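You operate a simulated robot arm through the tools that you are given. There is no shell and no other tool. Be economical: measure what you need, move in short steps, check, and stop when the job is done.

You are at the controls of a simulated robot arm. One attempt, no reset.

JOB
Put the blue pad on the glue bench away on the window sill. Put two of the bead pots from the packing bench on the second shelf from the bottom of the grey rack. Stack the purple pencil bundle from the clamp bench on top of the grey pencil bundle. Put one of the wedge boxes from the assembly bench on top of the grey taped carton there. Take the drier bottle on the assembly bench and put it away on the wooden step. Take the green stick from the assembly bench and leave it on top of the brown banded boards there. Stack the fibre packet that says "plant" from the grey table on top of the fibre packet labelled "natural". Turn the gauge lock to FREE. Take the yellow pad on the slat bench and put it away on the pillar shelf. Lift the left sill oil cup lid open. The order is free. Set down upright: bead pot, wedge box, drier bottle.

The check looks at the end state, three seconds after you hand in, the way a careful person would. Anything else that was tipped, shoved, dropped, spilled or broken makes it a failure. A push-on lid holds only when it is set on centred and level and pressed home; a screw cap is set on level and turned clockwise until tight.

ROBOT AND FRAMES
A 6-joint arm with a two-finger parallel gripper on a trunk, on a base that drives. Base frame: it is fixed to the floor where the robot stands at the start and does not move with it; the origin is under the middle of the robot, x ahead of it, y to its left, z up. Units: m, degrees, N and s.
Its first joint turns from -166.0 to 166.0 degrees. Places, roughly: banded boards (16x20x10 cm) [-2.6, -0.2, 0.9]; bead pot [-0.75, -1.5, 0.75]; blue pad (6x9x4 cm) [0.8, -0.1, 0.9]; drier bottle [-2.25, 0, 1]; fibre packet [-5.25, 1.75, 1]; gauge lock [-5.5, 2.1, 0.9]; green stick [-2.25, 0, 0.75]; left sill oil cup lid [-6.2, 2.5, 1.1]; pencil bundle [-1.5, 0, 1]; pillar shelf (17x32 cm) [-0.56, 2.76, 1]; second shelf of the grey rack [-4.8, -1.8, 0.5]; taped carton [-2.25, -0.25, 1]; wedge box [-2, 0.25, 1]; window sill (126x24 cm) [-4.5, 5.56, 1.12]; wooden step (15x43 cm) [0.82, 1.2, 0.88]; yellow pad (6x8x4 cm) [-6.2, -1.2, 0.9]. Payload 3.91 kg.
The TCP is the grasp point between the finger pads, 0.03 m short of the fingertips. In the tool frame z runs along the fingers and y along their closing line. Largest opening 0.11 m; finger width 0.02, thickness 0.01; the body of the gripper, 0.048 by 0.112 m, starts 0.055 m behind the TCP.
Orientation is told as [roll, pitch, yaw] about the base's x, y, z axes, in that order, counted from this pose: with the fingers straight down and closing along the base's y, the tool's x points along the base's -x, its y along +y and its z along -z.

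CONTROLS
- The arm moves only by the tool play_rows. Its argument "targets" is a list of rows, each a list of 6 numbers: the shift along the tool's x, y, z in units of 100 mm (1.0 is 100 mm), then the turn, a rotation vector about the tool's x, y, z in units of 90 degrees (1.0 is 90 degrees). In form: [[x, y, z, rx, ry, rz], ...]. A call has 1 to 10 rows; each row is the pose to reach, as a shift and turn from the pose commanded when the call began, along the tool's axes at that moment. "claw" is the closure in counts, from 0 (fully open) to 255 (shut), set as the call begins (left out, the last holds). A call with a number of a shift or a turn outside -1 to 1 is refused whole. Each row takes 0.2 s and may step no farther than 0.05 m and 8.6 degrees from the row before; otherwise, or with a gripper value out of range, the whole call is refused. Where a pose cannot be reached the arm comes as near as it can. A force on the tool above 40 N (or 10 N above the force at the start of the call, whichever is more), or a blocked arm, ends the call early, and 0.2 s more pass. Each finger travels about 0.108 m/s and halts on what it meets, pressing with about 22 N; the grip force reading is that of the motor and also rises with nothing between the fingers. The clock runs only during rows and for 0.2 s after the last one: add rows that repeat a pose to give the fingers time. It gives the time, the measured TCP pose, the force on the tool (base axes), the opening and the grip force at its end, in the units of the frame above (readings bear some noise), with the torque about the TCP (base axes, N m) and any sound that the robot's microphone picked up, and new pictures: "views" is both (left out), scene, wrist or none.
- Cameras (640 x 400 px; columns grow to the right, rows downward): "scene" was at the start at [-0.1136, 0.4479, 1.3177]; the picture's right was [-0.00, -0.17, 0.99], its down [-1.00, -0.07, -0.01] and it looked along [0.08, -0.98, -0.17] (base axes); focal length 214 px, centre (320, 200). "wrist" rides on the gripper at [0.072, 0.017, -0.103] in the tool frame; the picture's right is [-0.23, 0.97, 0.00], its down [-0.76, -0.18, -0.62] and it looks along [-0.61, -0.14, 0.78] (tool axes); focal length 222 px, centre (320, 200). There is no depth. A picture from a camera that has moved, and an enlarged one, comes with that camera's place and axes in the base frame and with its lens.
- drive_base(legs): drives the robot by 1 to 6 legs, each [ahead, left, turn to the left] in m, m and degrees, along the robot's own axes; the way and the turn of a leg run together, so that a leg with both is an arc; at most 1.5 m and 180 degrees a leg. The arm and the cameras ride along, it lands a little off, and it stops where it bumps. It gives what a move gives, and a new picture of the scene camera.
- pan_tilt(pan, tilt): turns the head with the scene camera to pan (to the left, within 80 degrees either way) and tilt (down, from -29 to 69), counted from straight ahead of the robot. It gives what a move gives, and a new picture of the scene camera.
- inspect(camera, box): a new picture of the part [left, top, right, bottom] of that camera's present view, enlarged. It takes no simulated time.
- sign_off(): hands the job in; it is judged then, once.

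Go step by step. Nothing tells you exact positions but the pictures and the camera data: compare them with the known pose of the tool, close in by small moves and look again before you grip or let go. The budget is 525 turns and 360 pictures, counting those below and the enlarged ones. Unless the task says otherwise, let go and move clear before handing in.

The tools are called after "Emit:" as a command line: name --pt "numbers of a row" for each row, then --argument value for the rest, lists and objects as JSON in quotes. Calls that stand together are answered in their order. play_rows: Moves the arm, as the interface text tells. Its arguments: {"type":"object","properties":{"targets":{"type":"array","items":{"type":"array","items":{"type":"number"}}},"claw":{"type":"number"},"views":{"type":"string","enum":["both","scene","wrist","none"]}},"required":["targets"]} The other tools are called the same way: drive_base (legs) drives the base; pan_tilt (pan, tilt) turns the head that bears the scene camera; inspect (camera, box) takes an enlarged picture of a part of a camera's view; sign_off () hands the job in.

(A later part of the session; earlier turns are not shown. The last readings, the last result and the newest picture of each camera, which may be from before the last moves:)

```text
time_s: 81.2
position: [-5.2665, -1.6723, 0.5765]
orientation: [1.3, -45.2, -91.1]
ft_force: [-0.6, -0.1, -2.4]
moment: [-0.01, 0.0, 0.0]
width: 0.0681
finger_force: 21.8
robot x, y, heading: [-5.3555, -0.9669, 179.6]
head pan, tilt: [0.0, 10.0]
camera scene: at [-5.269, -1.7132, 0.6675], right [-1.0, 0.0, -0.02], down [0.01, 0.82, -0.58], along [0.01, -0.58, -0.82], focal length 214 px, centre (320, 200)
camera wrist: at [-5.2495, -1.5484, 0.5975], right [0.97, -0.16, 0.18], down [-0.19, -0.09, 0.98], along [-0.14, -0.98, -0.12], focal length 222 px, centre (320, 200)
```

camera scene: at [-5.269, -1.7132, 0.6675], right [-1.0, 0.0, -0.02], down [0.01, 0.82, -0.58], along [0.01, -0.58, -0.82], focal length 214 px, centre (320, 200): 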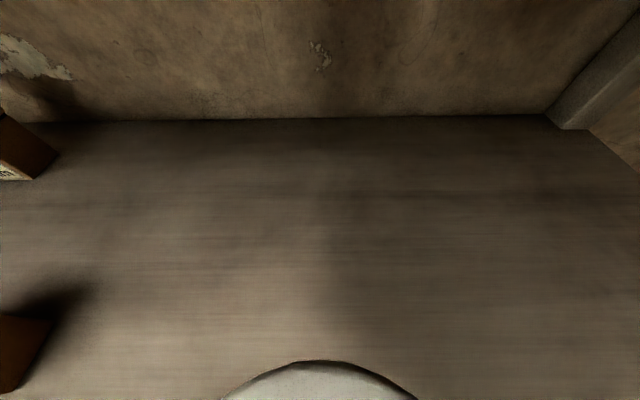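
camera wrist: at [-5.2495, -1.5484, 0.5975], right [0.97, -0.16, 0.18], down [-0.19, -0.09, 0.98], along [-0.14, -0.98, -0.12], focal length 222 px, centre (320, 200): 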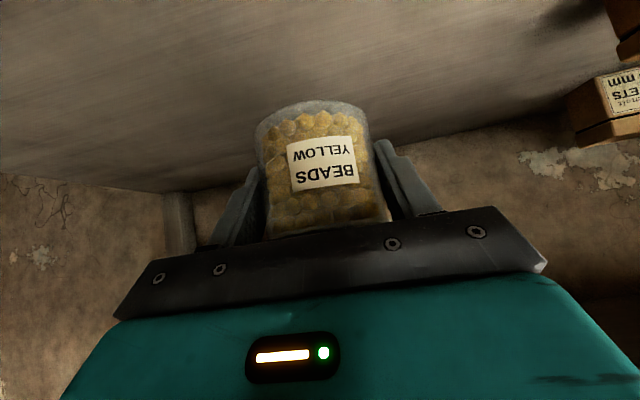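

Emit:
play_rows --pt "-0.2 0 0.2 0 0 0" --pt "0 0 0.4 0 0 0" --pt "0.05 0 0.47 0 0 0" --views "none"

Emit:
play_rows --pt "0.02 0 0.02 0 0 0" --pt "0.04 0 0.04 0 0 0" --views "wrist"

```text
time_s: 82.0
position: [-5.2648, -1.7023, 0.5386]
orientation: [1.4, -45.3, -91.2]
ft_force: [0.3, -0.4, -2.4]
moment: [0.04, 0.02, 0.02]
width: 0.0677
finger_force: 21.6
robot x, y, heading: [-5.3545, -0.9655, 179.4]
head pan, tilt: [0.0, 10.0]
```

```text
time_s: 82.6
position: [-5.2662, -1.7009, 0.534]
orientation: [1.4, -45.2, -91.3]
ft_force: [0.1, -0.3, -1.3]
moment: [0.0, -0.02, 0.0]
width: 0.0682
finger_force: 22.2
robot x, y, heading: [-5.3556, -0.9666, 179.4]
head pan, tilt: [0.0, 10.0]
camera wrist: at [-5.2484, -1.5777, 0.5553], right [0.97, -0.16, 0.18], down [-0.19, -0.09, 0.98], along [-0.14, -0.98, -0.12], focal length 222 px, centre (320, 200)
```

wrist: 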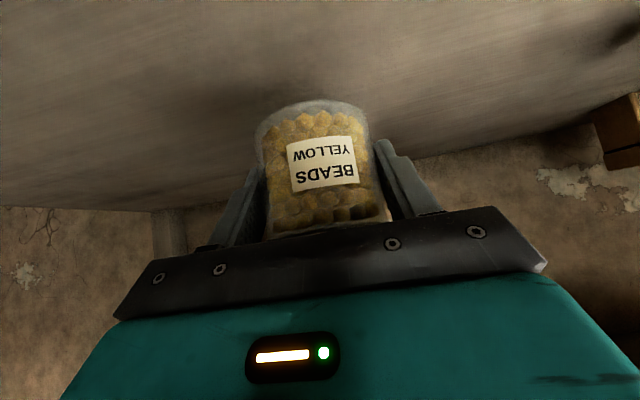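

Not yet in contact; I lower in 3 mm steps.

Emit:
play_rows --pt "0.03 0 0.03 0 0 0" --views "none"

Emit:
play_rows --pt "0.03 0 0.03 0 0 0" --views "none"

Emit:
play_rows --pt "0.03 0 0.03 0 0 0" --views "none"

```text
time_s: 83.0
position: [-5.2642, -1.7006, 0.5292]
orientation: [1.4, -45.2, -91.3]
ft_force: [-0.2, 0.3, -1.9]
moment: [-0.01, 0.0, -0.01]
width: 0.068
finger_force: 22.1
robot x, y, heading: [-5.3539, -0.9677, 179.4]
head pan, tilt: [0.0, 10.0]
```

```text
time_s: 83.4
position: [-5.2646, -1.7019, 0.5249]
orientation: [1.4, -45.2, -91.3]
ft_force: [0.8, -0.4, -0.5]
moment: [-0.03, -0.01, -0.01]
width: 0.068
finger_force: 22.1
robot x, y, heading: [-5.3502, -0.9632, 179.4]
head pan, tilt: [0.0, 10.0]
```

```text
time_s: 83.8
position: [-5.2654, -1.7009, 0.5194]
orientation: [1.4, -45.2, -91.2]
ft_force: [0.0, 0.7, -1.8]
moment: [0.01, 0.03, 0.0]
width: 0.068
finger_force: 22.6
robot x, y, heading: [-5.3601, -0.9696, 179.6]
head pan, tilt: [0.0, 10.0]
```

Emit:
play_rows --pt "0.03 0 0.03 0 0 0" --views "none"

Emit:
play_rows --pt "0.03 0 0.03 0 0 0" --views "wrist"

```text
time_s: 84.2
position: [-5.2642, -1.7026, 0.5161]
orientation: [1.3, -45.2, -91.2]
ft_force: [-0.5, -0.2, -1.8]
moment: [0.01, -0.01, -0.03]
width: 0.068
finger_force: 21.9
robot x, y, heading: [-5.3562, -0.9683, 179.8]
head pan, tilt: [0.0, 10.0]
```

```text
time_s: 84.6
position: [-5.2642, -1.7014, 0.5125]
orientation: [1.4, -45.2, -91.3]
ft_force: [-0.8, 0.3, -1.6]
moment: [0.02, 0.0, -0.01]
width: 0.068
finger_force: 21.7
robot x, y, heading: [-5.3532, -0.9697, 179.7]
head pan, tilt: [0.0, 10.0]
camera wrist: at [-5.2478, -1.5778, 0.534], right [0.97, -0.16, 0.18], down [-0.2, -0.09, 0.98], along [-0.14, -0.98, -0.12], focal length 222 px, centre (320, 200)
```

wrist: 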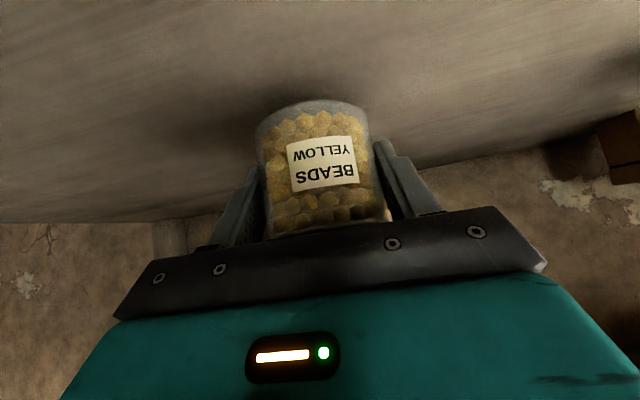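

Emit:
play_rows --pt "0.025 0 0.025 0 0 0" --views "none"

Emit:
play_rows --pt "0.025 0 0.025 0 0 0" --views "none"

Emit:
play_rows --pt "0.025 0 0.025 0 0 0" --views "wrist"

```text
time_s: 85.0
position: [-5.2659, -1.7013, 0.5079]
orientation: [1.4, -45.1, -91.3]
ft_force: [0.1, -0.2, -2.2]
moment: [-0.03, -0.01, -0.01]
width: 0.0679
finger_force: 21.6
robot x, y, heading: [-5.3538, -0.9677, 179.6]
head pan, tilt: [0.0, 10.0]
```

```text
time_s: 85.4
position: [-5.2645, -1.7024, 0.5059]
orientation: [1.4, -45.1, -91.2]
ft_force: [0.4, -0.5, -0.9]
moment: [0.01, -0.02, 0.0]
width: 0.0681
finger_force: 21.7
robot x, y, heading: [-5.3549, -0.966, 179.8]
head pan, tilt: [0.0, 10.0]
```

```text
time_s: 85.8
position: [-5.2654, -1.7021, 0.5016]
orientation: [1.3, -45.2, -91.2]
ft_force: [-0.5, 0.3, -2.0]
moment: [0.0, -0.01, 0.01]
width: 0.0681
finger_force: 22.1
robot x, y, heading: [-5.3554, -0.9637, 179.4]
head pan, tilt: [0.0, 10.0]
camera wrist: at [-5.248, -1.5779, 0.5231], right [0.97, -0.16, 0.18], down [-0.19, -0.09, 0.98], along [-0.14, -0.98, -0.12], focal length 222 px, centre (320, 200)
```

wrist: 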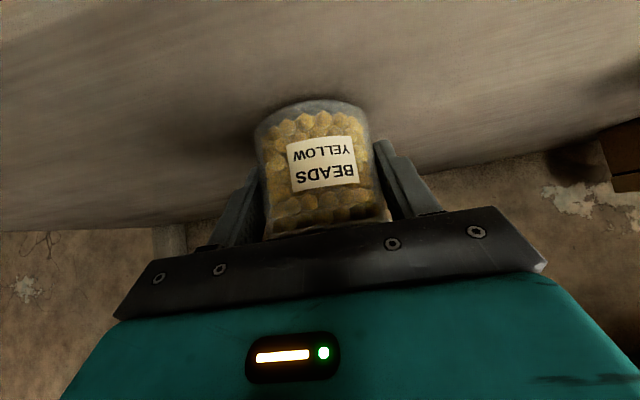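

Emit:
play_rows --pt "0.02 0 0.02 0 0 0" --pt "0.02 0 0.02 0 0 0" --views "none"

Emit:
play_rows --pt "0.02 0 0.02 0 0 0" --pt "0.02 0 0.02 0 0 0" --views "none"

Emit:
play_rows --pt "0.02 0 0.02 0 0 0" --pt "0.02 0 0.02 0 0 0" --views "none"

Emit:
play_rows --pt "0.02 0 0.02 0 0 0" --pt "0.02 0 0.02 0 0 0" --views "wrist"

```text
time_s: 86.4
position: [-5.2655, -1.7026, 0.4994]
orientation: [1.4, -45.2, -91.3]
ft_force: [-0.3, -0.6, -1.8]
moment: [0.03, -0.01, 0.01]
width: 0.0679
finger_force: 21.7
robot x, y, heading: [-5.3573, -0.9662, 179.7]
head pan, tilt: [0.0, 10.0]
```

```text
time_s: 87.0
position: [-5.2635, -1.7027, 0.4967]
orientation: [1.4, -45.4, -91.2]
ft_force: [1.7, -0.5, 15.7]
moment: [-0.2, 0.53, 0.07]
width: 0.068
finger_force: 22.7
robot x, y, heading: [-5.3511, -0.9673, 179.4]
head pan, tilt: [0.0, 10.0]
```

```text
time_s: 87.6
position: [-5.2646, -1.7033, 0.4935]
orientation: [1.3, -45.2, -91.2]
ft_force: [2.8, -2.7, 16.5]
moment: [-0.11, 0.5, 0.02]
width: 0.068
finger_force: 22.1
robot x, y, heading: [-5.3524, -0.9635, 179.4]
head pan, tilt: [0.0, 10.0]
```

```text
time_s: 88.2
position: [-5.264, -1.7021, 0.4903]
orientation: [1.4, -45.0, -91.1]
ft_force: [2.0, 1.8, 12.2]
moment: [-0.05, 0.4, -0.01]
width: 0.0682
finger_force: 22.1
robot x, y, heading: [-5.3547, -0.9693, 179.5]
head pan, tilt: [0.0, 10.0]
camera wrist: at [-5.2475, -1.5776, 0.5122], right [0.97, -0.16, 0.18], down [-0.2, -0.09, 0.98], along [-0.14, -0.98, -0.12], focal length 222 px, centre (320, 200)
```

wrist: 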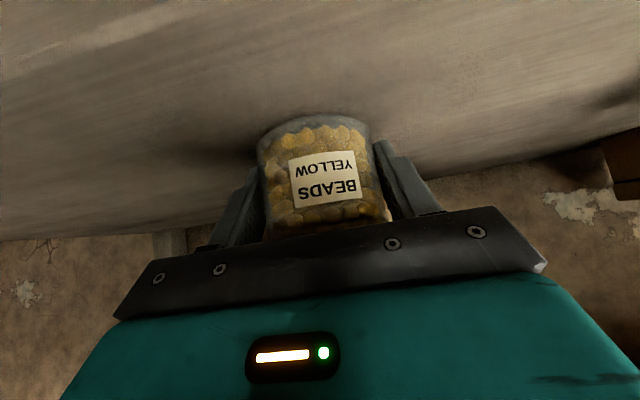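

Contact felt; pot stands on the shelf. I open partway and withdraw backwards.

Emit:
play_rows --pt "0 0 0 0 0 0" --pt "0 0 0 0 0 0" --pt "0 0 -0.3 0 0 0" --pt "0 0 -0.6 0 0 0" --pt "0.2 0 -0.8 0 0 0" --pt "0.5 0 -1 0 0 0" --claw 40 --views "both"

```text
time_s: 89.6
position: [-5.265, -1.5961, 0.527]
orientation: [1.4, -45.1, -91.2]
ft_force: [-0.2, 0.2, -0.8]
moment: [0.0, -0.02, 0.0]
width: 0.0925
finger_force: 0.1
robot x, y, heading: [-5.3541, -0.9644, 179.4]
head pan, tilt: [0.0, 10.0]
camera scene: at [-5.268, -1.6366, 0.6176], right [-1.0, 0.0, -0.02], down [0.01, 0.82, -0.58], along [0.01, -0.58, -0.82], focal length 214 px, centre (320, 200)
camera wrist: at [-5.2485, -1.4718, 0.5476], right [0.97, -0.16, 0.18], down [-0.2, -0.09, 0.98], along [-0.14, -0.98, -0.12], focal length 222 px, centre (320, 200)
```

scene: 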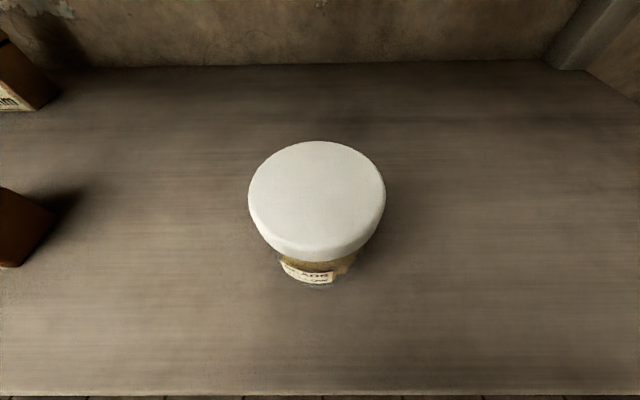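
wrist: 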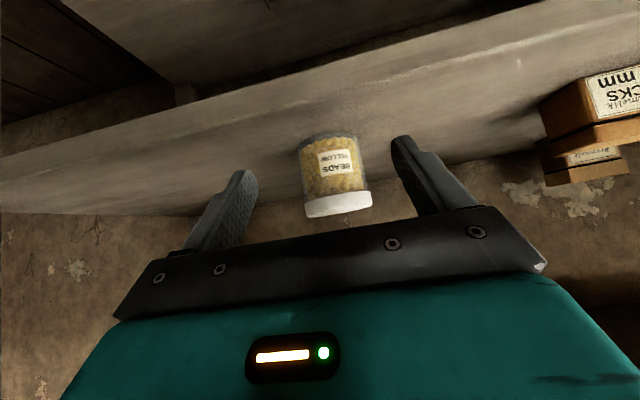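

Pot one stands upright at (-5.265,-1.70). Next, I back away from the rack, then raise the arm to fetch the yellow pad from the slat bench nearby.

Emit:
drive_base --legs '[[0.1, -0.35, 0.5]]'

Emit:
play_rows --pt "-0.3 0 -0.3 0 0 0" --pt "-0.6 0 -0.6 0 0 0" --pt "-0.9 0 -0.9 0 0 0" --pt "-1 0 -1 0 0 0" --claw 0 --views "none"

Emit:
play_rows --pt "-0.3 0 -0.3 0 0 0" --pt "-0.6 0 -0.6 0 0 0" --pt "-0.9 0 -0.9 0 0 0" --pt "-1 0 -1 0 0 0" --views "none"

Emit:
play_rows --pt "-0.3 0 -0.3 0 0 0" --pt "-0.6 0 -0.6 0 0 0" --pt "-0.9 0 -0.9 0 0 0" --pt "-1 0 -1 0 0 0" --views "none"

Emit:
play_rows --pt "-0.3 0 -0.3 0 0 0" --pt "-0.6 0 -0.6 0 0 0" --pt "-0.9 0 -0.9 0 0 0" --pt "-1 0 -1 0 0 0" --views "none"

Emit:
play_rows --pt "0 0 0 0 0.09 0" --pt "0 0 0 0 0.18 0" --pt "0 0 0 0 0.27 0" --pt "0 0 0 0 0.36 0" --pt "0 0 0 0 0.44 0" --pt "0 0 0 0 0.5 0" --views "none"

```text
time_s: 91.9
position: [-5.3582, -1.2453, 0.5254]
orientation: [1.4, -45.2, -90.8]
ft_force: [-0.2, -0.5, 0.0]
moment: [0.01, -0.02, -0.06]
width: 0.0927
finger_force: 0.1
robot x, y, heading: [-5.4538, -0.6199, 180.1]
head pan, tilt: [0.0, 10.0]
camera scene: at [-5.3613, -1.2858, 0.6175], right [-1.0, 0.0, -0.02], down [0.01, 0.82, -0.58], along [0.02, -0.58, -0.82], focal length 214 px, centre (320, 200)
```

scene: 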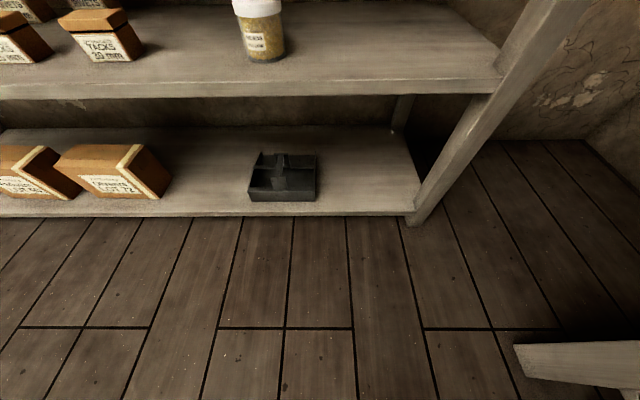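

```text
time_s: 92.9
position: [-5.3616, -1.2463, 0.6671]
orientation: [1.4, -45.2, -90.8]
ft_force: [-0.7, 0.5, -0.3]
moment: [-0.01, -0.02, -0.02]
width: 0.1101
finger_force: 0.0
robot x, y, heading: [-5.453, -0.615, 180.0]
head pan, tilt: [0.0, 10.0]
```

```text
time_s: 93.9
position: [-5.3651, -1.2438, 0.807]
orientation: [1.4, -45.1, -90.7]
ft_force: [0.5, -0.2, -0.2]
moment: [0.01, 0.01, 0.01]
width: 0.1097
finger_force: 0.0
robot x, y, heading: [-5.4521, -0.6156, 180.1]
head pan, tilt: [0.0, 10.0]
```

```text
time_s: 94.9
position: [-5.3668, -1.2428, 0.9497]
orientation: [1.3, -45.2, -90.8]
ft_force: [-0.3, -0.6, 0.9]
moment: [0.0, 0.03, -0.02]
width: 0.11
finger_force: 0.1
robot x, y, heading: [-5.4528, -0.6174, 180.0]
head pan, tilt: [0.0, 10.0]
```

```text
time_s: 95.9
position: [-5.3692, -1.2427, 1.0923]
orientation: [1.4, -45.0, -90.8]
ft_force: [0.7, -0.3, 0.0]
moment: [-0.01, 0.01, -0.01]
width: 0.1098
finger_force: 0.1
robot x, y, heading: [-5.4532, -0.6147, 180.2]
head pan, tilt: [0.0, 10.0]
```

```text
time_s: 97.3
position: [-5.3687, -1.242, 1.0923]
orientation: [1.0, -0.1, -89.7]
ft_force: [1.2, 0.5, 1.2]
moment: [0.0, -0.03, -0.02]
width: 0.1103
finger_force: 0.0
robot x, y, heading: [-5.4529, -0.6143, 180.1]
head pan, tilt: [0.0, 10.0]
```

Emit:
drive_base --legs '[[0, 0, -90]]'

Emit:
pan_tilt --pan 30 --tilt 0

```text
time_s: 101.5
position: [-6.0789, -0.7113, 1.0918]
orientation: [1.0, -0.2, -178.8]
ft_force: [0.1, -0.1, 0.4]
moment: [-0.02, 0.02, 0.01]
width: 0.1101
finger_force: 0.0
robot x, y, heading: [-5.4509, -0.6172, 91.0]
head pan, tilt: [0.0, 10.0]
camera scene: at [-6.1727, -0.7133, 1.1276], right [-0.02, 1.0, -0.02], down [0.99, 0.02, 0.17], along [0.17, -0.01, -0.99], focal length 214 px, centre (320, 200)
```

scene: 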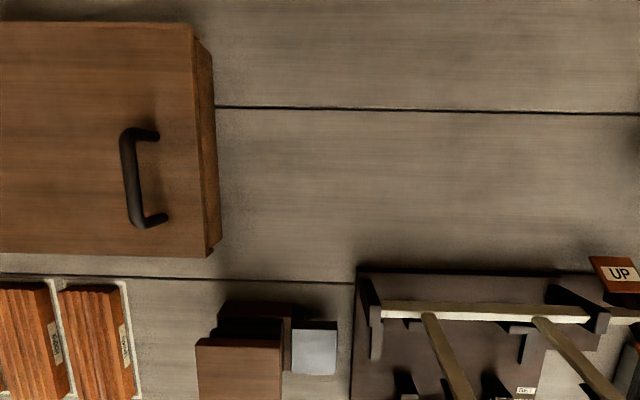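

```text
time_s: 102.5
position: [-6.0778, -0.712, 1.0915]
orientation: [1.0, -0.2, -178.7]
ft_force: [1.2, 0.2, -0.7]
moment: [0.0, -0.03, 0.0]
width: 0.1102
finger_force: 0.0
robot x, y, heading: [-5.4536, -0.6165, 90.5]
head pan, tilt: [30.0, 0.0]
camera scene: at [-6.1877, -0.7583, 1.1434], right [-0.02, 0.86, -0.51], down [1.0, 0.02, 0.0], along [0.01, -0.51, -0.86], focal length 214 px, centre (320, 200)
```

scene: 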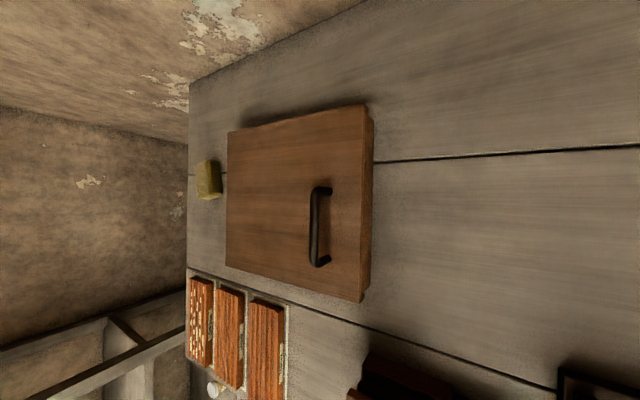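

The yellow pad lies near the bench end at about (-6.22,-1.15), with a chest beside it at ~4 cm. I drive so the hand is over it.

Emit:
drive_base --legs '[[-0.43, 0.05, 0]]'

Emit:
pan_tilt --pan 0 --tilt 10

```text
time_s: 105.1
position: [-6.1211, -1.1436, 1.0927]
orientation: [1.0, -0.3, -178.9]
ft_force: [0.4, 0.9, -0.4]
moment: [0.03, 0.02, 0.0]
width: 0.1101
finger_force: 0.1
robot x, y, heading: [-5.4947, -1.05, 90.8]
head pan, tilt: [30.0, 0.0]
camera scene: at [-6.231, -1.1907, 1.1435], right [-0.02, 0.86, -0.52], down [1.0, 0.02, 0.0], along [0.01, -0.52, -0.86], focal length 214 px, centre (320, 200)
```

scene: 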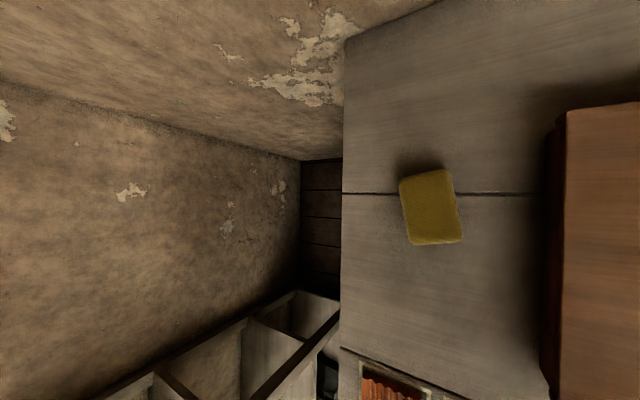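

```text
time_s: 106.0
position: [-6.1217, -1.1426, 1.091]
orientation: [1.0, -0.2, -178.9]
ft_force: [0.3, 0.5, 0.4]
moment: [0.0, 0.03, -0.03]
width: 0.1099
finger_force: 0.0
robot x, y, heading: [-5.4969, -1.048, 91.0]
head pan, tilt: [0.0, 10.0]
camera scene: at [-6.216, -1.1457, 1.1276], right [-0.02, 1.0, -0.02], down [0.99, 0.02, 0.17], along [0.17, -0.01, -0.99], focal length 214 px, centre (320, 200)
```

scene: 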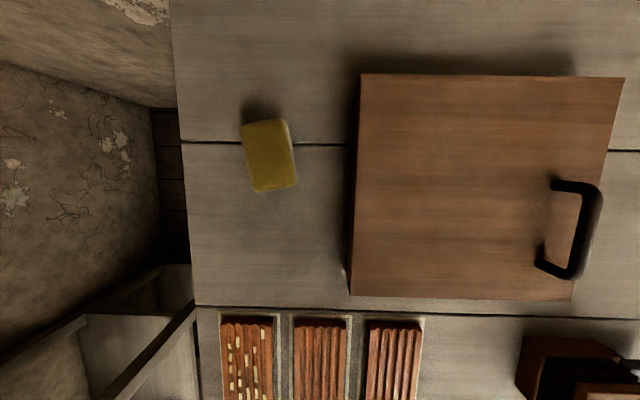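

Pad centre at (-6.224,-1.209), top z≈0.877, turned ~10°. I align and descend.

Emit:
play_rows --pt "-0.33 0.2 0.1 0 0 -0.04" --pt "-0.66 0.4 0.3 0 0 -0.07" --pt "-1 0.64 0.5 0 0 -0.1" --pt "-1 0.64 1 0 0 -0.1" --claw 30 --views "both"

```text
time_s: 107.0
position: [-6.2203, -1.2104, 0.9914]
orientation: [1.0, -0.4, -169.7]
ft_force: [0.2, 0.1, 0.1]
moment: [0.0, 0.07, -0.01]
width: 0.097
finger_force: 0.0
robot x, y, heading: [-5.4949, -1.0466, 91.2]
head pan, tilt: [0.0, 10.0]
camera scene: at [-6.3134, -1.2275, 1.0291], right [-0.18, 0.98, -0.02], down [0.97, 0.18, 0.17], along [0.17, 0.01, -0.99], focal length 214 px, centre (320, 200)
camera wrist: at [-6.1456, -1.2131, 1.0955], right [-0.05, -1.0, 0.02], down [-0.78, 0.05, 0.63], along [-0.63, 0.02, -0.78], focal length 222 px, centre (320, 200)
```

scene: 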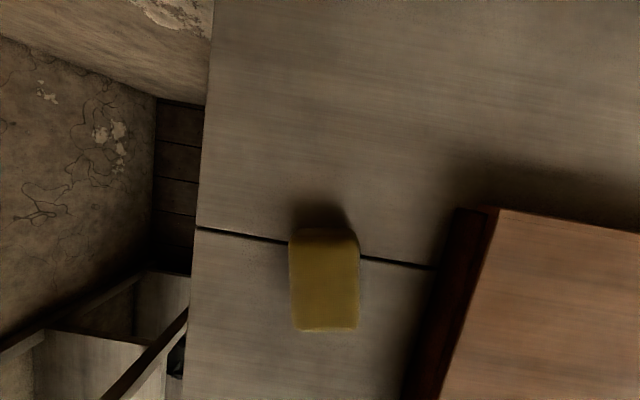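
wrist: 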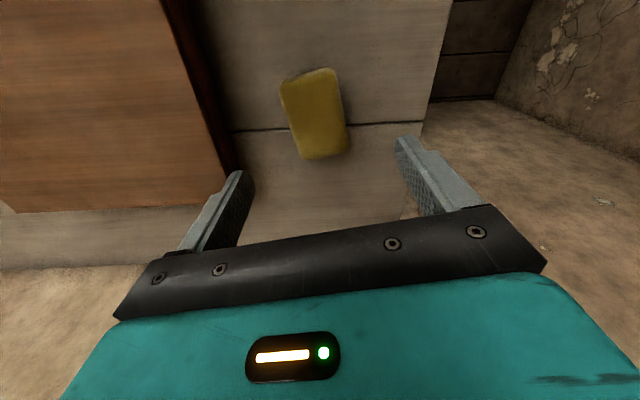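

Aligned over the pad; going down to grip.

Emit:
play_rows --pt "-0.05 0 0.4 0 0 0" --pt "-0.05 0 0.8 0 0 0" --pt "-0.05 0 1 0 0 0" --views "none"

Emit:
play_rows --pt "0 0 0.1 0 0 0" --pt "0 0 0.17 0 0 0" --views "wrist"

```text
time_s: 107.8
position: [-6.226, -1.2137, 0.8935]
orientation: [1.1, -0.3, -170.0]
ft_force: [0.7, 0.0, 0.2]
moment: [-0.03, 0.01, 0.01]
width: 0.097
finger_force: 0.1
robot x, y, heading: [-5.4932, -1.0528, 90.9]
head pan, tilt: [0.0, 10.0]
```

```text
time_s: 108.5
position: [-6.2266, -1.2145, 0.881]
orientation: [1.0, -0.8, -169.9]
ft_force: [1.7, -0.3, 6.2]
moment: [0.37, -0.06, -0.13]
width: 0.097
finger_force: 0.0
robot x, y, heading: [-5.4971, -1.0517, 90.8]
head pan, tilt: [0.0, 10.0]
stopped in row 2: the force on the tool passed its limit at 44 N (the readings are from after the stop); the commanded pose is now the measured one
camera wrist: at [-6.151, -1.2166, 0.9836], right [-0.05, -1.0, 0.02], down [-0.77, 0.05, 0.63], along [-0.63, 0.02, -0.78], focal length 222 px, centre (320, 200)
```

wrist: 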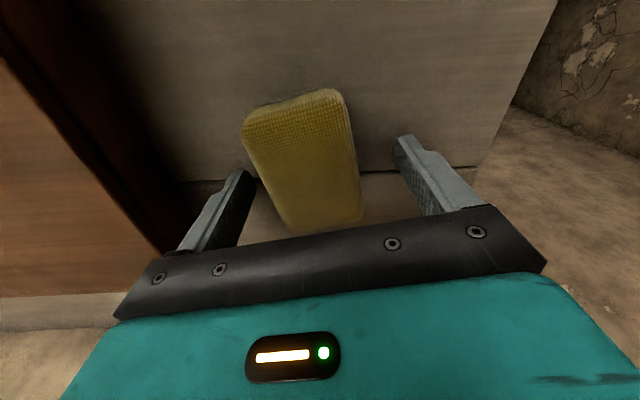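

Fingertips touched the bench (z≈0.851). I raise 3 mm and close.

Emit:
play_rows --pt "0 0 -0.03 0 0 0" --pt "0 0 -0.03 0 0 0" --pt "0 0 -0.03 0 0 0" --pt "0 0 -0.03 0 0 0" --pt "0 0 -0.03 0 0 0" --claw 255 --views "none"

Emit:
play_rows --pt "0 0 -0.3 0 0 0" --pt "0 0 -0.6 0 0 0" --pt "0 0 -1 0 0 0" --views "none"

Emit:
play_rows --pt "0.1 0 -0.4 0 0 0" --pt "0.5 0 -0.7 0 0 0" --pt "0.7 0 -1 0 0 0" --views "wrist"

```text
time_s: 109.8
position: [-6.2262, -1.2141, 0.8831]
orientation: [1.0, -0.8, -170.0]
ft_force: [0.3, -0.3, -0.3]
moment: [-0.01, 0.0, 0.0]
width: 0.0545
finger_force: 21.9
robot x, y, heading: [-5.4953, -1.0477, 90.8]
head pan, tilt: [0.0, 10.0]
```

```text
time_s: 110.5
position: [-6.2262, -1.2114, 0.9829]
orientation: [1.0, -0.8, -169.9]
ft_force: [-0.1, -0.3, -0.5]
moment: [0.0, -0.02, -0.01]
width: 0.0545
finger_force: 22.0
robot x, y, heading: [-5.4978, -1.0495, 91.0]
head pan, tilt: [0.0, 10.0]
```

```text
time_s: 111.3
position: [-6.1563, -1.1979, 1.082]
orientation: [1.0, -0.7, -169.9]
ft_force: [-0.4, -0.2, -2.0]
moment: [0.01, -0.06, 0.0]
width: 0.0545
finger_force: 21.8
robot x, y, heading: [-5.4945, -1.0452, 91.1]
head pan, tilt: [0.0, 10.0]
camera wrist: at [-6.0806, -1.2003, 1.184], right [-0.05, -1.0, 0.02], down [-0.78, 0.05, 0.63], along [-0.63, 0.02, -0.78], focal length 222 px, centre (320, 200)
```

wrist: 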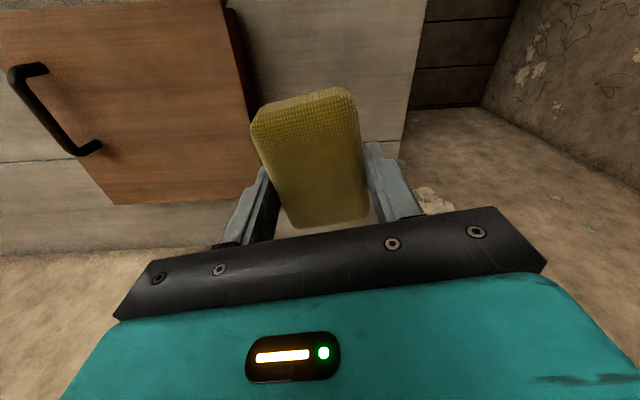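

Pad gripped. I retract the hand toward the robot, then drive back along the aisle in two parts.

Emit:
play_rows --pt "0.4 0 0 0 0 0" --pt "0.8 0 0 0 0 0" --pt "1 0 0 0 0 0" --views "none"

Emit:
play_rows --pt "0.4 0 0 0 0 0" --pt "0.8 0 0 0 0 0" --pt "1 0 0 0 0 0" --views "none"

Emit:
drive_base --legs '[[0, -1.5, -1], [0.24, -1.5, 0], [0, -1.5, 0]]'

```text
time_s: 112.2
position: [-6.058, -1.1811, 1.0814]
orientation: [1.0, -0.6, -169.9]
ft_force: [-0.4, -0.3, -0.2]
moment: [-0.01, -0.01, 0.0]
width: 0.0545
finger_force: 21.9
robot x, y, heading: [-5.4968, -1.0507, 91.3]
head pan, tilt: [0.0, 10.0]
```

```text
time_s: 113.0
position: [-5.9587, -1.1633, 1.0804]
orientation: [1.0, -0.8, -169.7]
ft_force: [1.2, -0.7, 0.2]
moment: [0.01, -0.02, 0.01]
width: 0.0541
finger_force: 21.7
robot x, y, heading: [-5.4972, -1.0489, 90.9]
head pan, tilt: [0.0, 10.0]
```

```text
refused: leg 2 is longer than a leg can be; nothing moved
```

Emit:
drive_base --legs '[[0, -1.5, -1], [0.22, -1.45, 0], [0, -1.5, 0]]'

```text
time_s: 134.3
position: [-1.5076, -0.9421, 1.0794]
orientation: [0.9, -0.7, -171.4]
ft_force: [0.0, 0.2, 0.1]
moment: [0.02, 0.01, 0.0]
width: 0.0541
finger_force: 21.9
robot x, y, heading: [-1.0411, -0.8415, 88.9]
head pan, tilt: [0.0, 10.0]
camera scene: at [-1.6011, -0.9563, 1.1168], right [-0.15, 0.99, -0.02], down [0.98, 0.15, 0.16], along [0.16, 0.01, -0.99], focal length 214 px, centre (320, 200)
```

scene: 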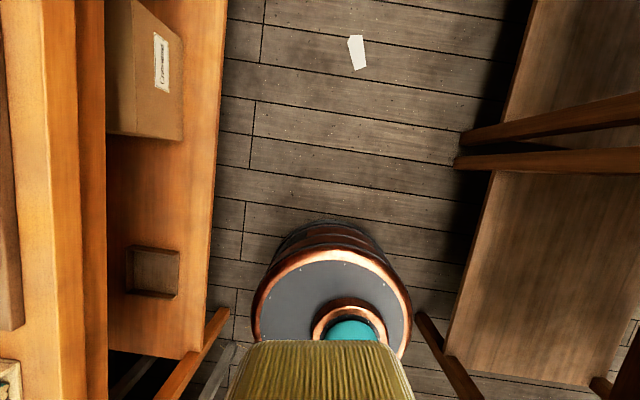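

Emit:
drive_base --legs '[[0.1, -0.98, 1], [1.2, 0, 0], [1.0, 0, 0]]'

Emit:
pan_tilt --pan -70 --tilt 10

```text
time_s: 149.9
position: [-0.5771, 1.3567, 1.0797]
orientation: [1.0, -0.8, -169.7]
ft_force: [-0.5, -0.5, -0.8]
moment: [0.01, 0.01, -0.01]
width: 0.0544
finger_force: 22.1
robot x, y, heading: [-0.1143, 1.4697, 90.6]
head pan, tilt: [0.0, 10.0]
camera scene: at [-0.6695, 1.3407, 1.1168], right [-0.18, 0.98, -0.02], down [0.97, 0.18, 0.16], along [0.16, 0.01, -0.99], focal length 214 px, centre (320, 200)
```

scene: 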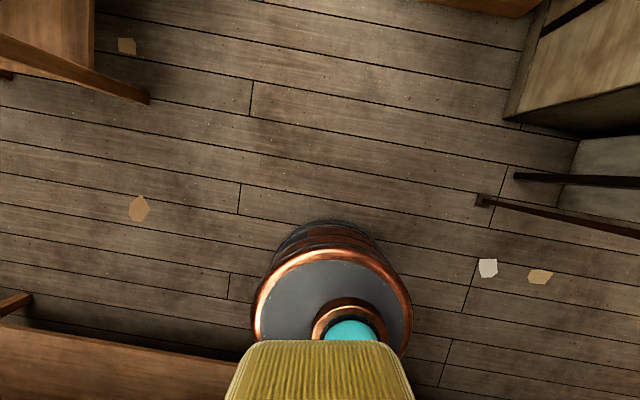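

```text
time_s: 151.3
position: [-0.5774, 1.3568, 1.0786]
orientation: [1.0, -0.9, -169.9]
ft_force: [-0.9, -0.6, -0.7]
moment: [-0.03, 0.01, -0.01]
width: 0.0543
finger_force: 22.4
robot x, y, heading: [-0.1159, 1.4707, 90.8]
head pan, tilt: [-70.0, 10.0]
camera scene: at [-0.6843, 1.4278, 1.1764], right [-0.05, 0.36, 0.93], down [1.0, 0.01, 0.05], along [0.0, 0.93, -0.36], focal length 214 px, centre (320, 200)
```

scene: 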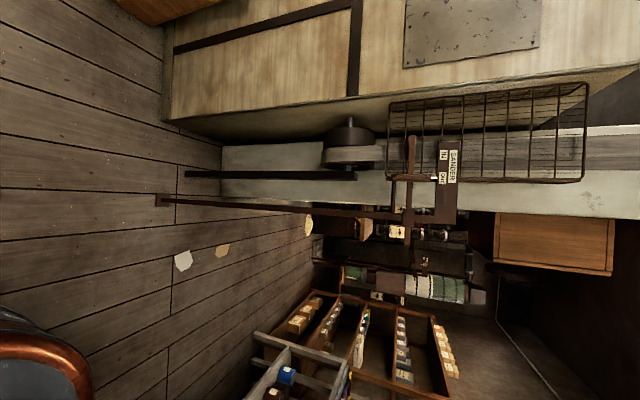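

Emit:
inspect --camera "scene" --box '[280, 120, 480, 300]'

```text
2.22 times, centred on (380, 210) of scene
camera zoom: at [-0.6843, 1.4278, 1.1764], right [-0.05, 0.36, 0.93], down [1.0, 0.01, 0.05], along [0.0, 0.93, -0.36], focal length 477 px, centre (187, 178)
```

zoom: 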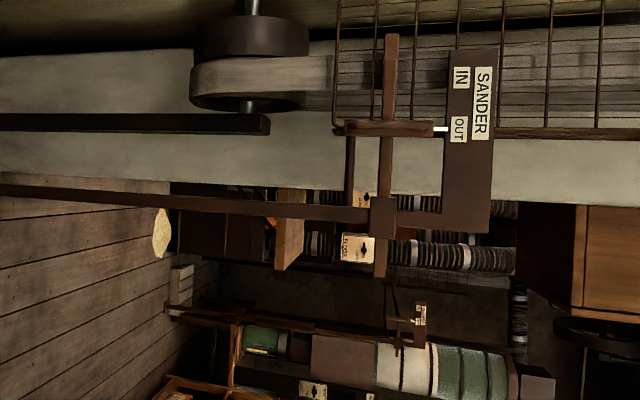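

The pillar shelf board is visible behind the sander lever. I retract the hand more so it clears the lever, then drive past.

Emit:
play_rows --pt "0.4 0 0 0 0 0" --pt "0.8 0 0 0 0 0" --pt "1 0 0 0 0 0" --views "none"

Emit:
drive_base --legs '[[0.4, -0.09, -0.5], [1.0, 0, 0]]'

Emit:
pan_tilt --pan 0 --tilt -25

```text
time_s: 152.1
position: [-0.4771, 1.3752, 1.0776]
orientation: [0.9, -0.7, -169.8]
ft_force: [-0.5, -0.4, -0.6]
moment: [-0.01, -0.02, -0.01]
width: 0.0543
finger_force: 22.1
robot x, y, heading: [-0.1115, 1.471, 90.8]
head pan, tilt: [-70.0, 10.0]
```

```text
time_s: 159.5
position: [-0.4033, 2.784, 1.0786]
orientation: [1.1, -0.8, -170.2]
ft_force: [0.2, 1.2, 0.1]
moment: [0.01, 0.0, -0.02]
width: 0.0547
finger_force: 22.5
robot x, y, heading: [-0.0392, 2.8815, 90.6]
head pan, tilt: [-70.0, 10.0]
camera scene: at [-0.5103, 2.856, 1.1754], right [-0.05, 0.35, 0.93], down [1.0, 0.01, 0.05], along [0.01, 0.93, -0.35], focal length 214 px, centre (320, 200)
```

scene: 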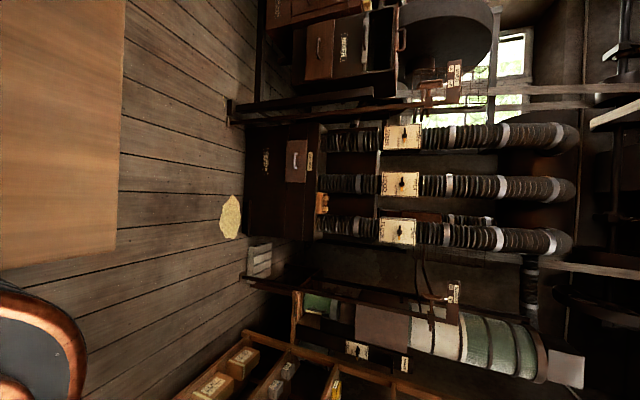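

```text
time_s: 160.9
position: [-0.4041, 2.7857, 1.0779]
orientation: [1.0, -0.8, -170.2]
ft_force: [-0.6, -0.4, -1.1]
moment: [0.01, 0.0, -0.04]
width: 0.0544
finger_force: 21.7
robot x, y, heading: [-0.036, 2.8778, 90.5]
head pan, tilt: [0.0, -25.0]
camera scene: at [-0.5468, 2.7605, 1.1384], right [-0.17, 0.99, -0.02], down [0.89, 0.15, -0.43], along [-0.43, -0.09, -0.9], focal length 214 px, centre (320, 200)
```

scene: 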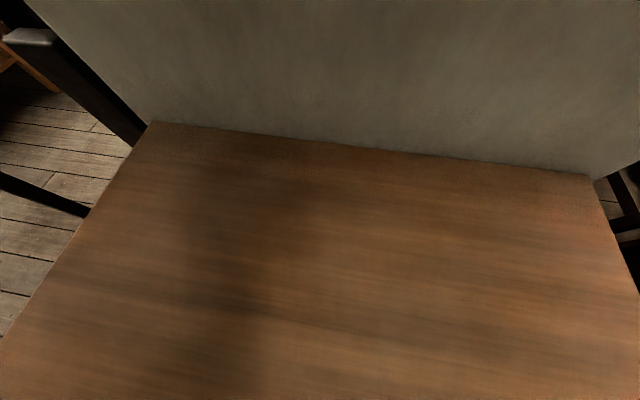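

Shelf: x -0.65..-0.48, y 2.60..2.92, top z≈1.014, empty. I move the pad over it, keeping off the pillar, and lower.

Emit:
pan_tilt --pan 0 --tilt 35

Emit:
play_rows --pt "-0.4 0 0 0 0 0" --pt "-0.8 0 0 0 0 0" --pt "-1 0 0 0 0 0" --views "none"

Emit:
play_rows --pt "-0.27 0 0 0 0 0" --pt "-0.27 0 0.2 0 0 0" --pt "-0.27 0 0.26 0 0 0" --views "both"

```text
time_s: 162.2
position: [-0.4044, 2.7854, 1.0777]
orientation: [1.1, -0.8, -170.2]
ft_force: [-0.1, 0.2, -0.7]
moment: [0.02, 0.04, 0.03]
width: 0.0543
finger_force: 22.0
robot x, y, heading: [-0.0374, 2.8775, 90.5]
head pan, tilt: [0.0, 35.0]
camera scene: at [-0.4565, 2.7757, 1.1201], right [-0.17, 0.99, -0.02], down [0.81, 0.15, 0.56], along [0.56, 0.08, -0.83], focal length 214 px, centre (320, 200)
```

scene: 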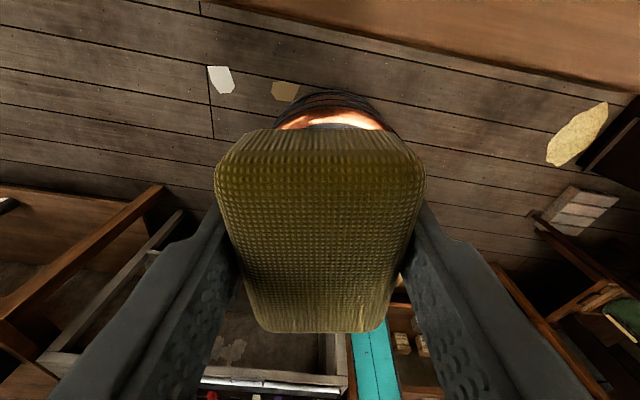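

```text
time_s: 163.0
position: [-0.5, 2.7676, 1.0796]
orientation: [1.0, -0.8, -170.2]
ft_force: [-0.4, 0.0, -0.3]
moment: [-0.02, 0.05, 0.03]
width: 0.0543
finger_force: 22.0
robot x, y, heading: [-0.0323, 2.8803, 90.7]
head pan, tilt: [0.0, 35.0]
```

```text
time_s: 163.8
position: [-0.5275, 2.7625, 1.0549]
orientation: [1.1, -0.8, -170.2]
ft_force: [0.0, -0.5, -0.1]
moment: [0.02, 0.02, 0.01]
width: 0.0546
finger_force: 21.3
robot x, y, heading: [-0.0401, 2.8751, 90.5]
head pan, tilt: [0.0, 35.0]
camera scene: at [-0.5821, 2.7534, 1.0956], right [-0.17, 0.99, -0.02], down [0.81, 0.15, 0.56], along [0.56, 0.08, -0.83], focal length 214 px, centre (320, 200)
camera wrist: at [-0.4534, 2.7597, 1.1567], right [-0.06, -1.0, 0.02], down [-0.77, 0.06, 0.63], along [-0.63, 0.02, -0.78], focal length 222 px, centre (320, 200)
```

scene: 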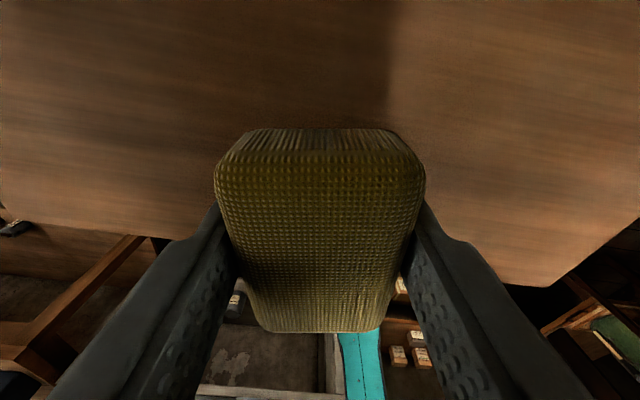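
wrist: 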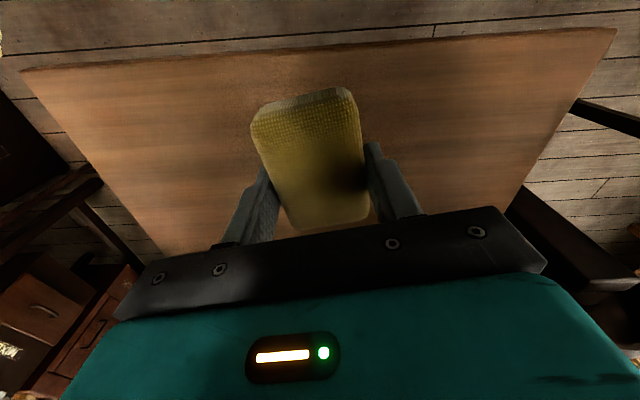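

I move 2.5 cm further onto the shelf, then lower until contact.

Emit:
play_rows --pt "-0.25 0 0 0 0 0" --views "none"

Emit:
play_rows --pt "0 0 0.05 0 0 0" --pt "0 0 0.08 0 0 0" --views "none"

Emit:
play_rows --pt "0 0 0.03 0 0 0" --views "wrist"

```text
time_s: 164.2
position: [-0.5533, 2.7578, 1.054]
orientation: [1.0, -0.8, -170.3]
ft_force: [0.6, -0.3, 0.4]
moment: [-0.04, 0.01, 0.01]
width: 0.0544
finger_force: 22.1
robot x, y, heading: [-0.0381, 2.8776, 90.4]
head pan, tilt: [0.0, 35.0]
```

```text
time_s: 164.8
position: [-0.5532, 2.7581, 1.0459]
orientation: [1.0, -0.9, -170.3]
ft_force: [-0.3, 1.2, 0.0]
moment: [0.0, -0.02, -0.05]
width: 0.0542
finger_force: 22.4
robot x, y, heading: [-0.0405, 2.8772, 90.8]
head pan, tilt: [0.0, 35.0]
```

```text
time_s: 165.2
position: [-0.5527, 2.7586, 1.0435]
orientation: [1.0, -0.8, -170.2]
ft_force: [0.8, 0.8, -0.5]
moment: [-0.02, -0.01, 0.0]
width: 0.0546
finger_force: 21.7
robot x, y, heading: [-0.0375, 2.8748, 90.5]
head pan, tilt: [0.0, 35.0]
camera wrist: at [-0.4784, 2.7557, 1.1463], right [-0.06, -1.0, 0.02], down [-0.77, 0.06, 0.63], along [-0.63, 0.02, -0.78], focal length 222 px, centre (320, 200)
```

wrist: 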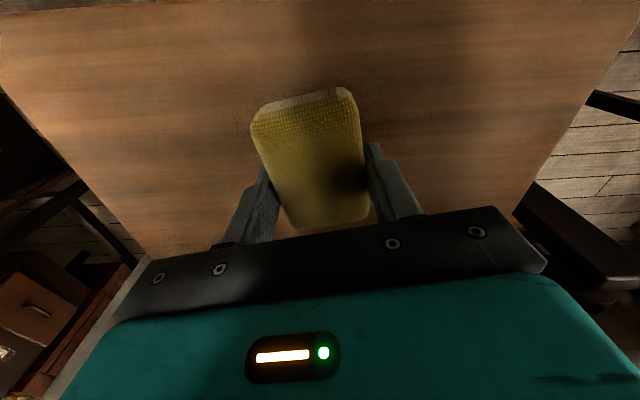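

Emit:
play_rows --pt "0 0 0.03 0 0 0" --views "none"

Emit:
play_rows --pt "0 0 0.03 0 0 0" --views "none"

Emit:
play_rows --pt "0 0 0.03 0 0 0" --views "none"

```text
time_s: 165.6
position: [-0.5532, 2.7577, 1.0416]
orientation: [1.0, -0.9, -170.2]
ft_force: [0.5, 0.0, -0.5]
moment: [0.02, 0.05, 0.03]
width: 0.0545
finger_force: 22.1
robot x, y, heading: [-0.0405, 2.8807, 90.5]
head pan, tilt: [0.0, 35.0]
```

```text
time_s: 166.0
position: [-0.5528, 2.7586, 1.0377]
orientation: [1.0, -0.9, -170.2]
ft_force: [-0.1, -0.7, 0.0]
moment: [0.01, 0.02, -0.02]
width: 0.0546
finger_force: 22.5
robot x, y, heading: [-0.039, 2.8784, 90.3]
head pan, tilt: [0.0, 35.0]
```

```text
time_s: 166.4
position: [-0.5535, 2.7587, 1.0341]
orientation: [1.0, -0.8, -170.1]
ft_force: [-0.2, -1.0, -0.9]
moment: [0.01, -0.03, 0.01]
width: 0.0543
finger_force: 22.1
robot x, y, heading: [-0.0361, 2.8814, 90.4]
head pan, tilt: [0.0, 35.0]
```

Emit:
play_rows --pt "0 0 0.03 0 0 0" --views "none"

Emit:
play_rows --pt "0 0 0.03 0 0 0" --views "none"

Emit:
play_rows --pt "0 0 0.03 0 0 0" --views "wrist"

```text
time_s: 166.8
position: [-0.5527, 2.7576, 1.0324]
orientation: [1.0, -1.0, -170.2]
ft_force: [-2.4, -0.3, 13.0]
moment: [0.35, -0.11, 0.05]
width: 0.0543
finger_force: 21.6
robot x, y, heading: [-0.0363, 2.8788, 90.5]
head pan, tilt: [0.0, 35.0]
```

```text
time_s: 167.2
position: [-0.5523, 2.7583, 1.0305]
orientation: [1.1, -1.0, -170.2]
ft_force: [-7.9, -1.0, 39.4]
moment: [1.25, 0.16, 0.39]
width: 0.0545
finger_force: 22.1
robot x, y, heading: [-0.0379, 2.8766, 90.7]
head pan, tilt: [0.0, 35.0]
```

```text
time_s: 167.5
position: [-0.5531, 2.7579, 1.0312]
orientation: [1.0, -1.1, -170.3]
ft_force: [4.4, 1.0, 8.9]
moment: [0.37, -0.3, -0.12]
width: 0.0546
finger_force: 21.9
robot x, y, heading: [-0.0399, 2.8755, 90.5]
head pan, tilt: [0.0, 35.0]
stopped in row 1: the force on the tool passed its limit at 58 N (the readings are from after the stop); the commanded pose is now the measured one
camera wrist: at [-0.4772, 2.7554, 1.1329], right [-0.06, -1.0, 0.02], down [-0.77, 0.06, 0.63], along [-0.63, 0.02, -0.77], focal length 222 px, centre (320, 200)
```

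wrist: 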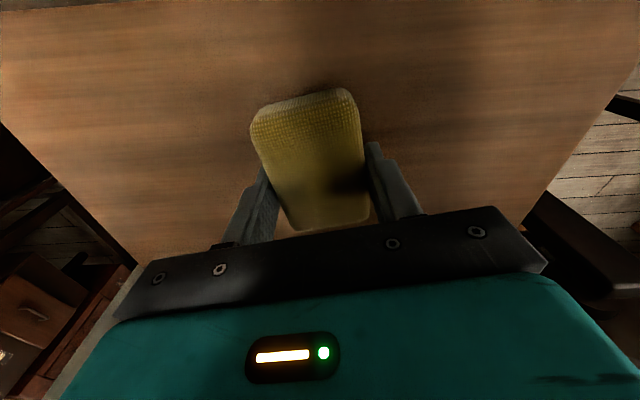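

Contact; shelf at z≈1.00. I open and rise.

Emit:
play_rows --pt "0 0 -0.02 0 0 0" --pt "0 0 -0.02 0 0 0" --pt "0 0 -0.3 0 0 0" --pt "0 0 -0.6 0 0 0" --pt "0 0 -1 0 0 0" --claw 40 --views "wrist"

```text
time_s: 168.7
position: [-0.5532, 2.7609, 1.13]
orientation: [1.0, -1.0, -170.2]
ft_force: [-0.8, -0.5, -0.2]
moment: [-0.04, -0.03, 0.0]
width: 0.0925
finger_force: 0.1
robot x, y, heading: [-0.0376, 2.8782, 90.4]
head pan, tilt: [0.0, 35.0]
camera wrist: at [-0.4768, 2.7583, 1.2319], right [-0.06, -1.0, 0.02], down [-0.77, 0.06, 0.63], along [-0.63, 0.02, -0.77], focal length 222 px, centre (320, 200)
```

wrist: 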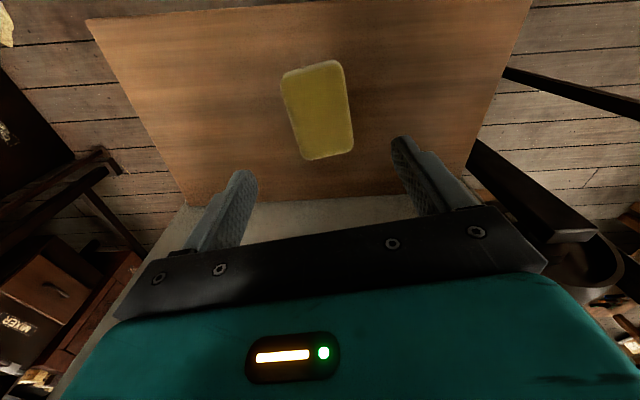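

Yellow pad is on the pillar shelf. I retract the hand and drive back past the lever to the assembly bench aisle, turning so the hand faces the bench.

Emit:
play_rows --pt "0.4 0 0 0 0 0" --pt "0.8 0 0 0 0 0" --pt "1 0 0 0 0 0" --claw 0 --views "none"

Emit:
play_rows --pt "0.3 0 0 0 0 0.04" --pt "0.6 0 0 0 0 0.1" --pt "0.6 0 0 0 0 0.11" --views "none"

Emit:
drive_base --legs '[[-1.4, 0.03, 0], [-1.2, 0, 0], [-0.9, 0, 0], [0, 0, -90], [-1.45, 0, 0]]'

```text
time_s: 169.5
position: [-0.4549, 2.7762, 1.1282]
orientation: [1.0, -1.0, -170.2]
ft_force: [-0.5, -0.2, -0.6]
moment: [-0.01, -0.06, -0.02]
width: 0.1101
finger_force: 0.1
robot x, y, heading: [-0.0403, 2.8774, 90.7]
head pan, tilt: [0.0, 35.0]
```

```text
time_s: 170.3
position: [-0.3939, 2.7863, 1.1259]
orientation: [1.1, -0.9, 179.7]
ft_force: [0.4, 0.4, -0.4]
moment: [-0.03, -0.02, -0.02]
width: 0.11
finger_force: 0.0
robot x, y, heading: [-0.0353, 2.8781, 90.5]
head pan, tilt: [0.0, 35.0]
```

```text
time_s: 197.8
position: [-1.5763, -0.2751, 1.1265]
orientation: [1.1, -0.9, 90.5]
ft_force: [0.5, -0.6, -0.6]
moment: [0.0, 0.0, 0.0]
width: 0.1098
finger_force: 0.0
robot x, y, heading: [-1.4804, -0.6322, 1.2]
head pan, tilt: [0.0, 35.0]
camera scene: at [-1.5769, -0.2226, 1.1679], right [1.0, 0.01, -0.02], down [0.02, -0.83, 0.56], along [-0.01, -0.56, -0.83], focal length 214 px, centre (320, 200)
```

scene: 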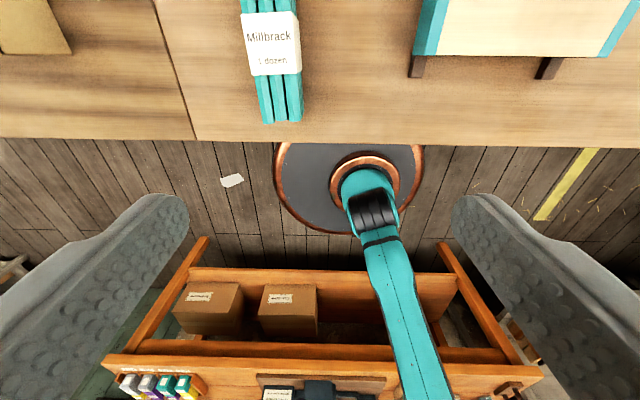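

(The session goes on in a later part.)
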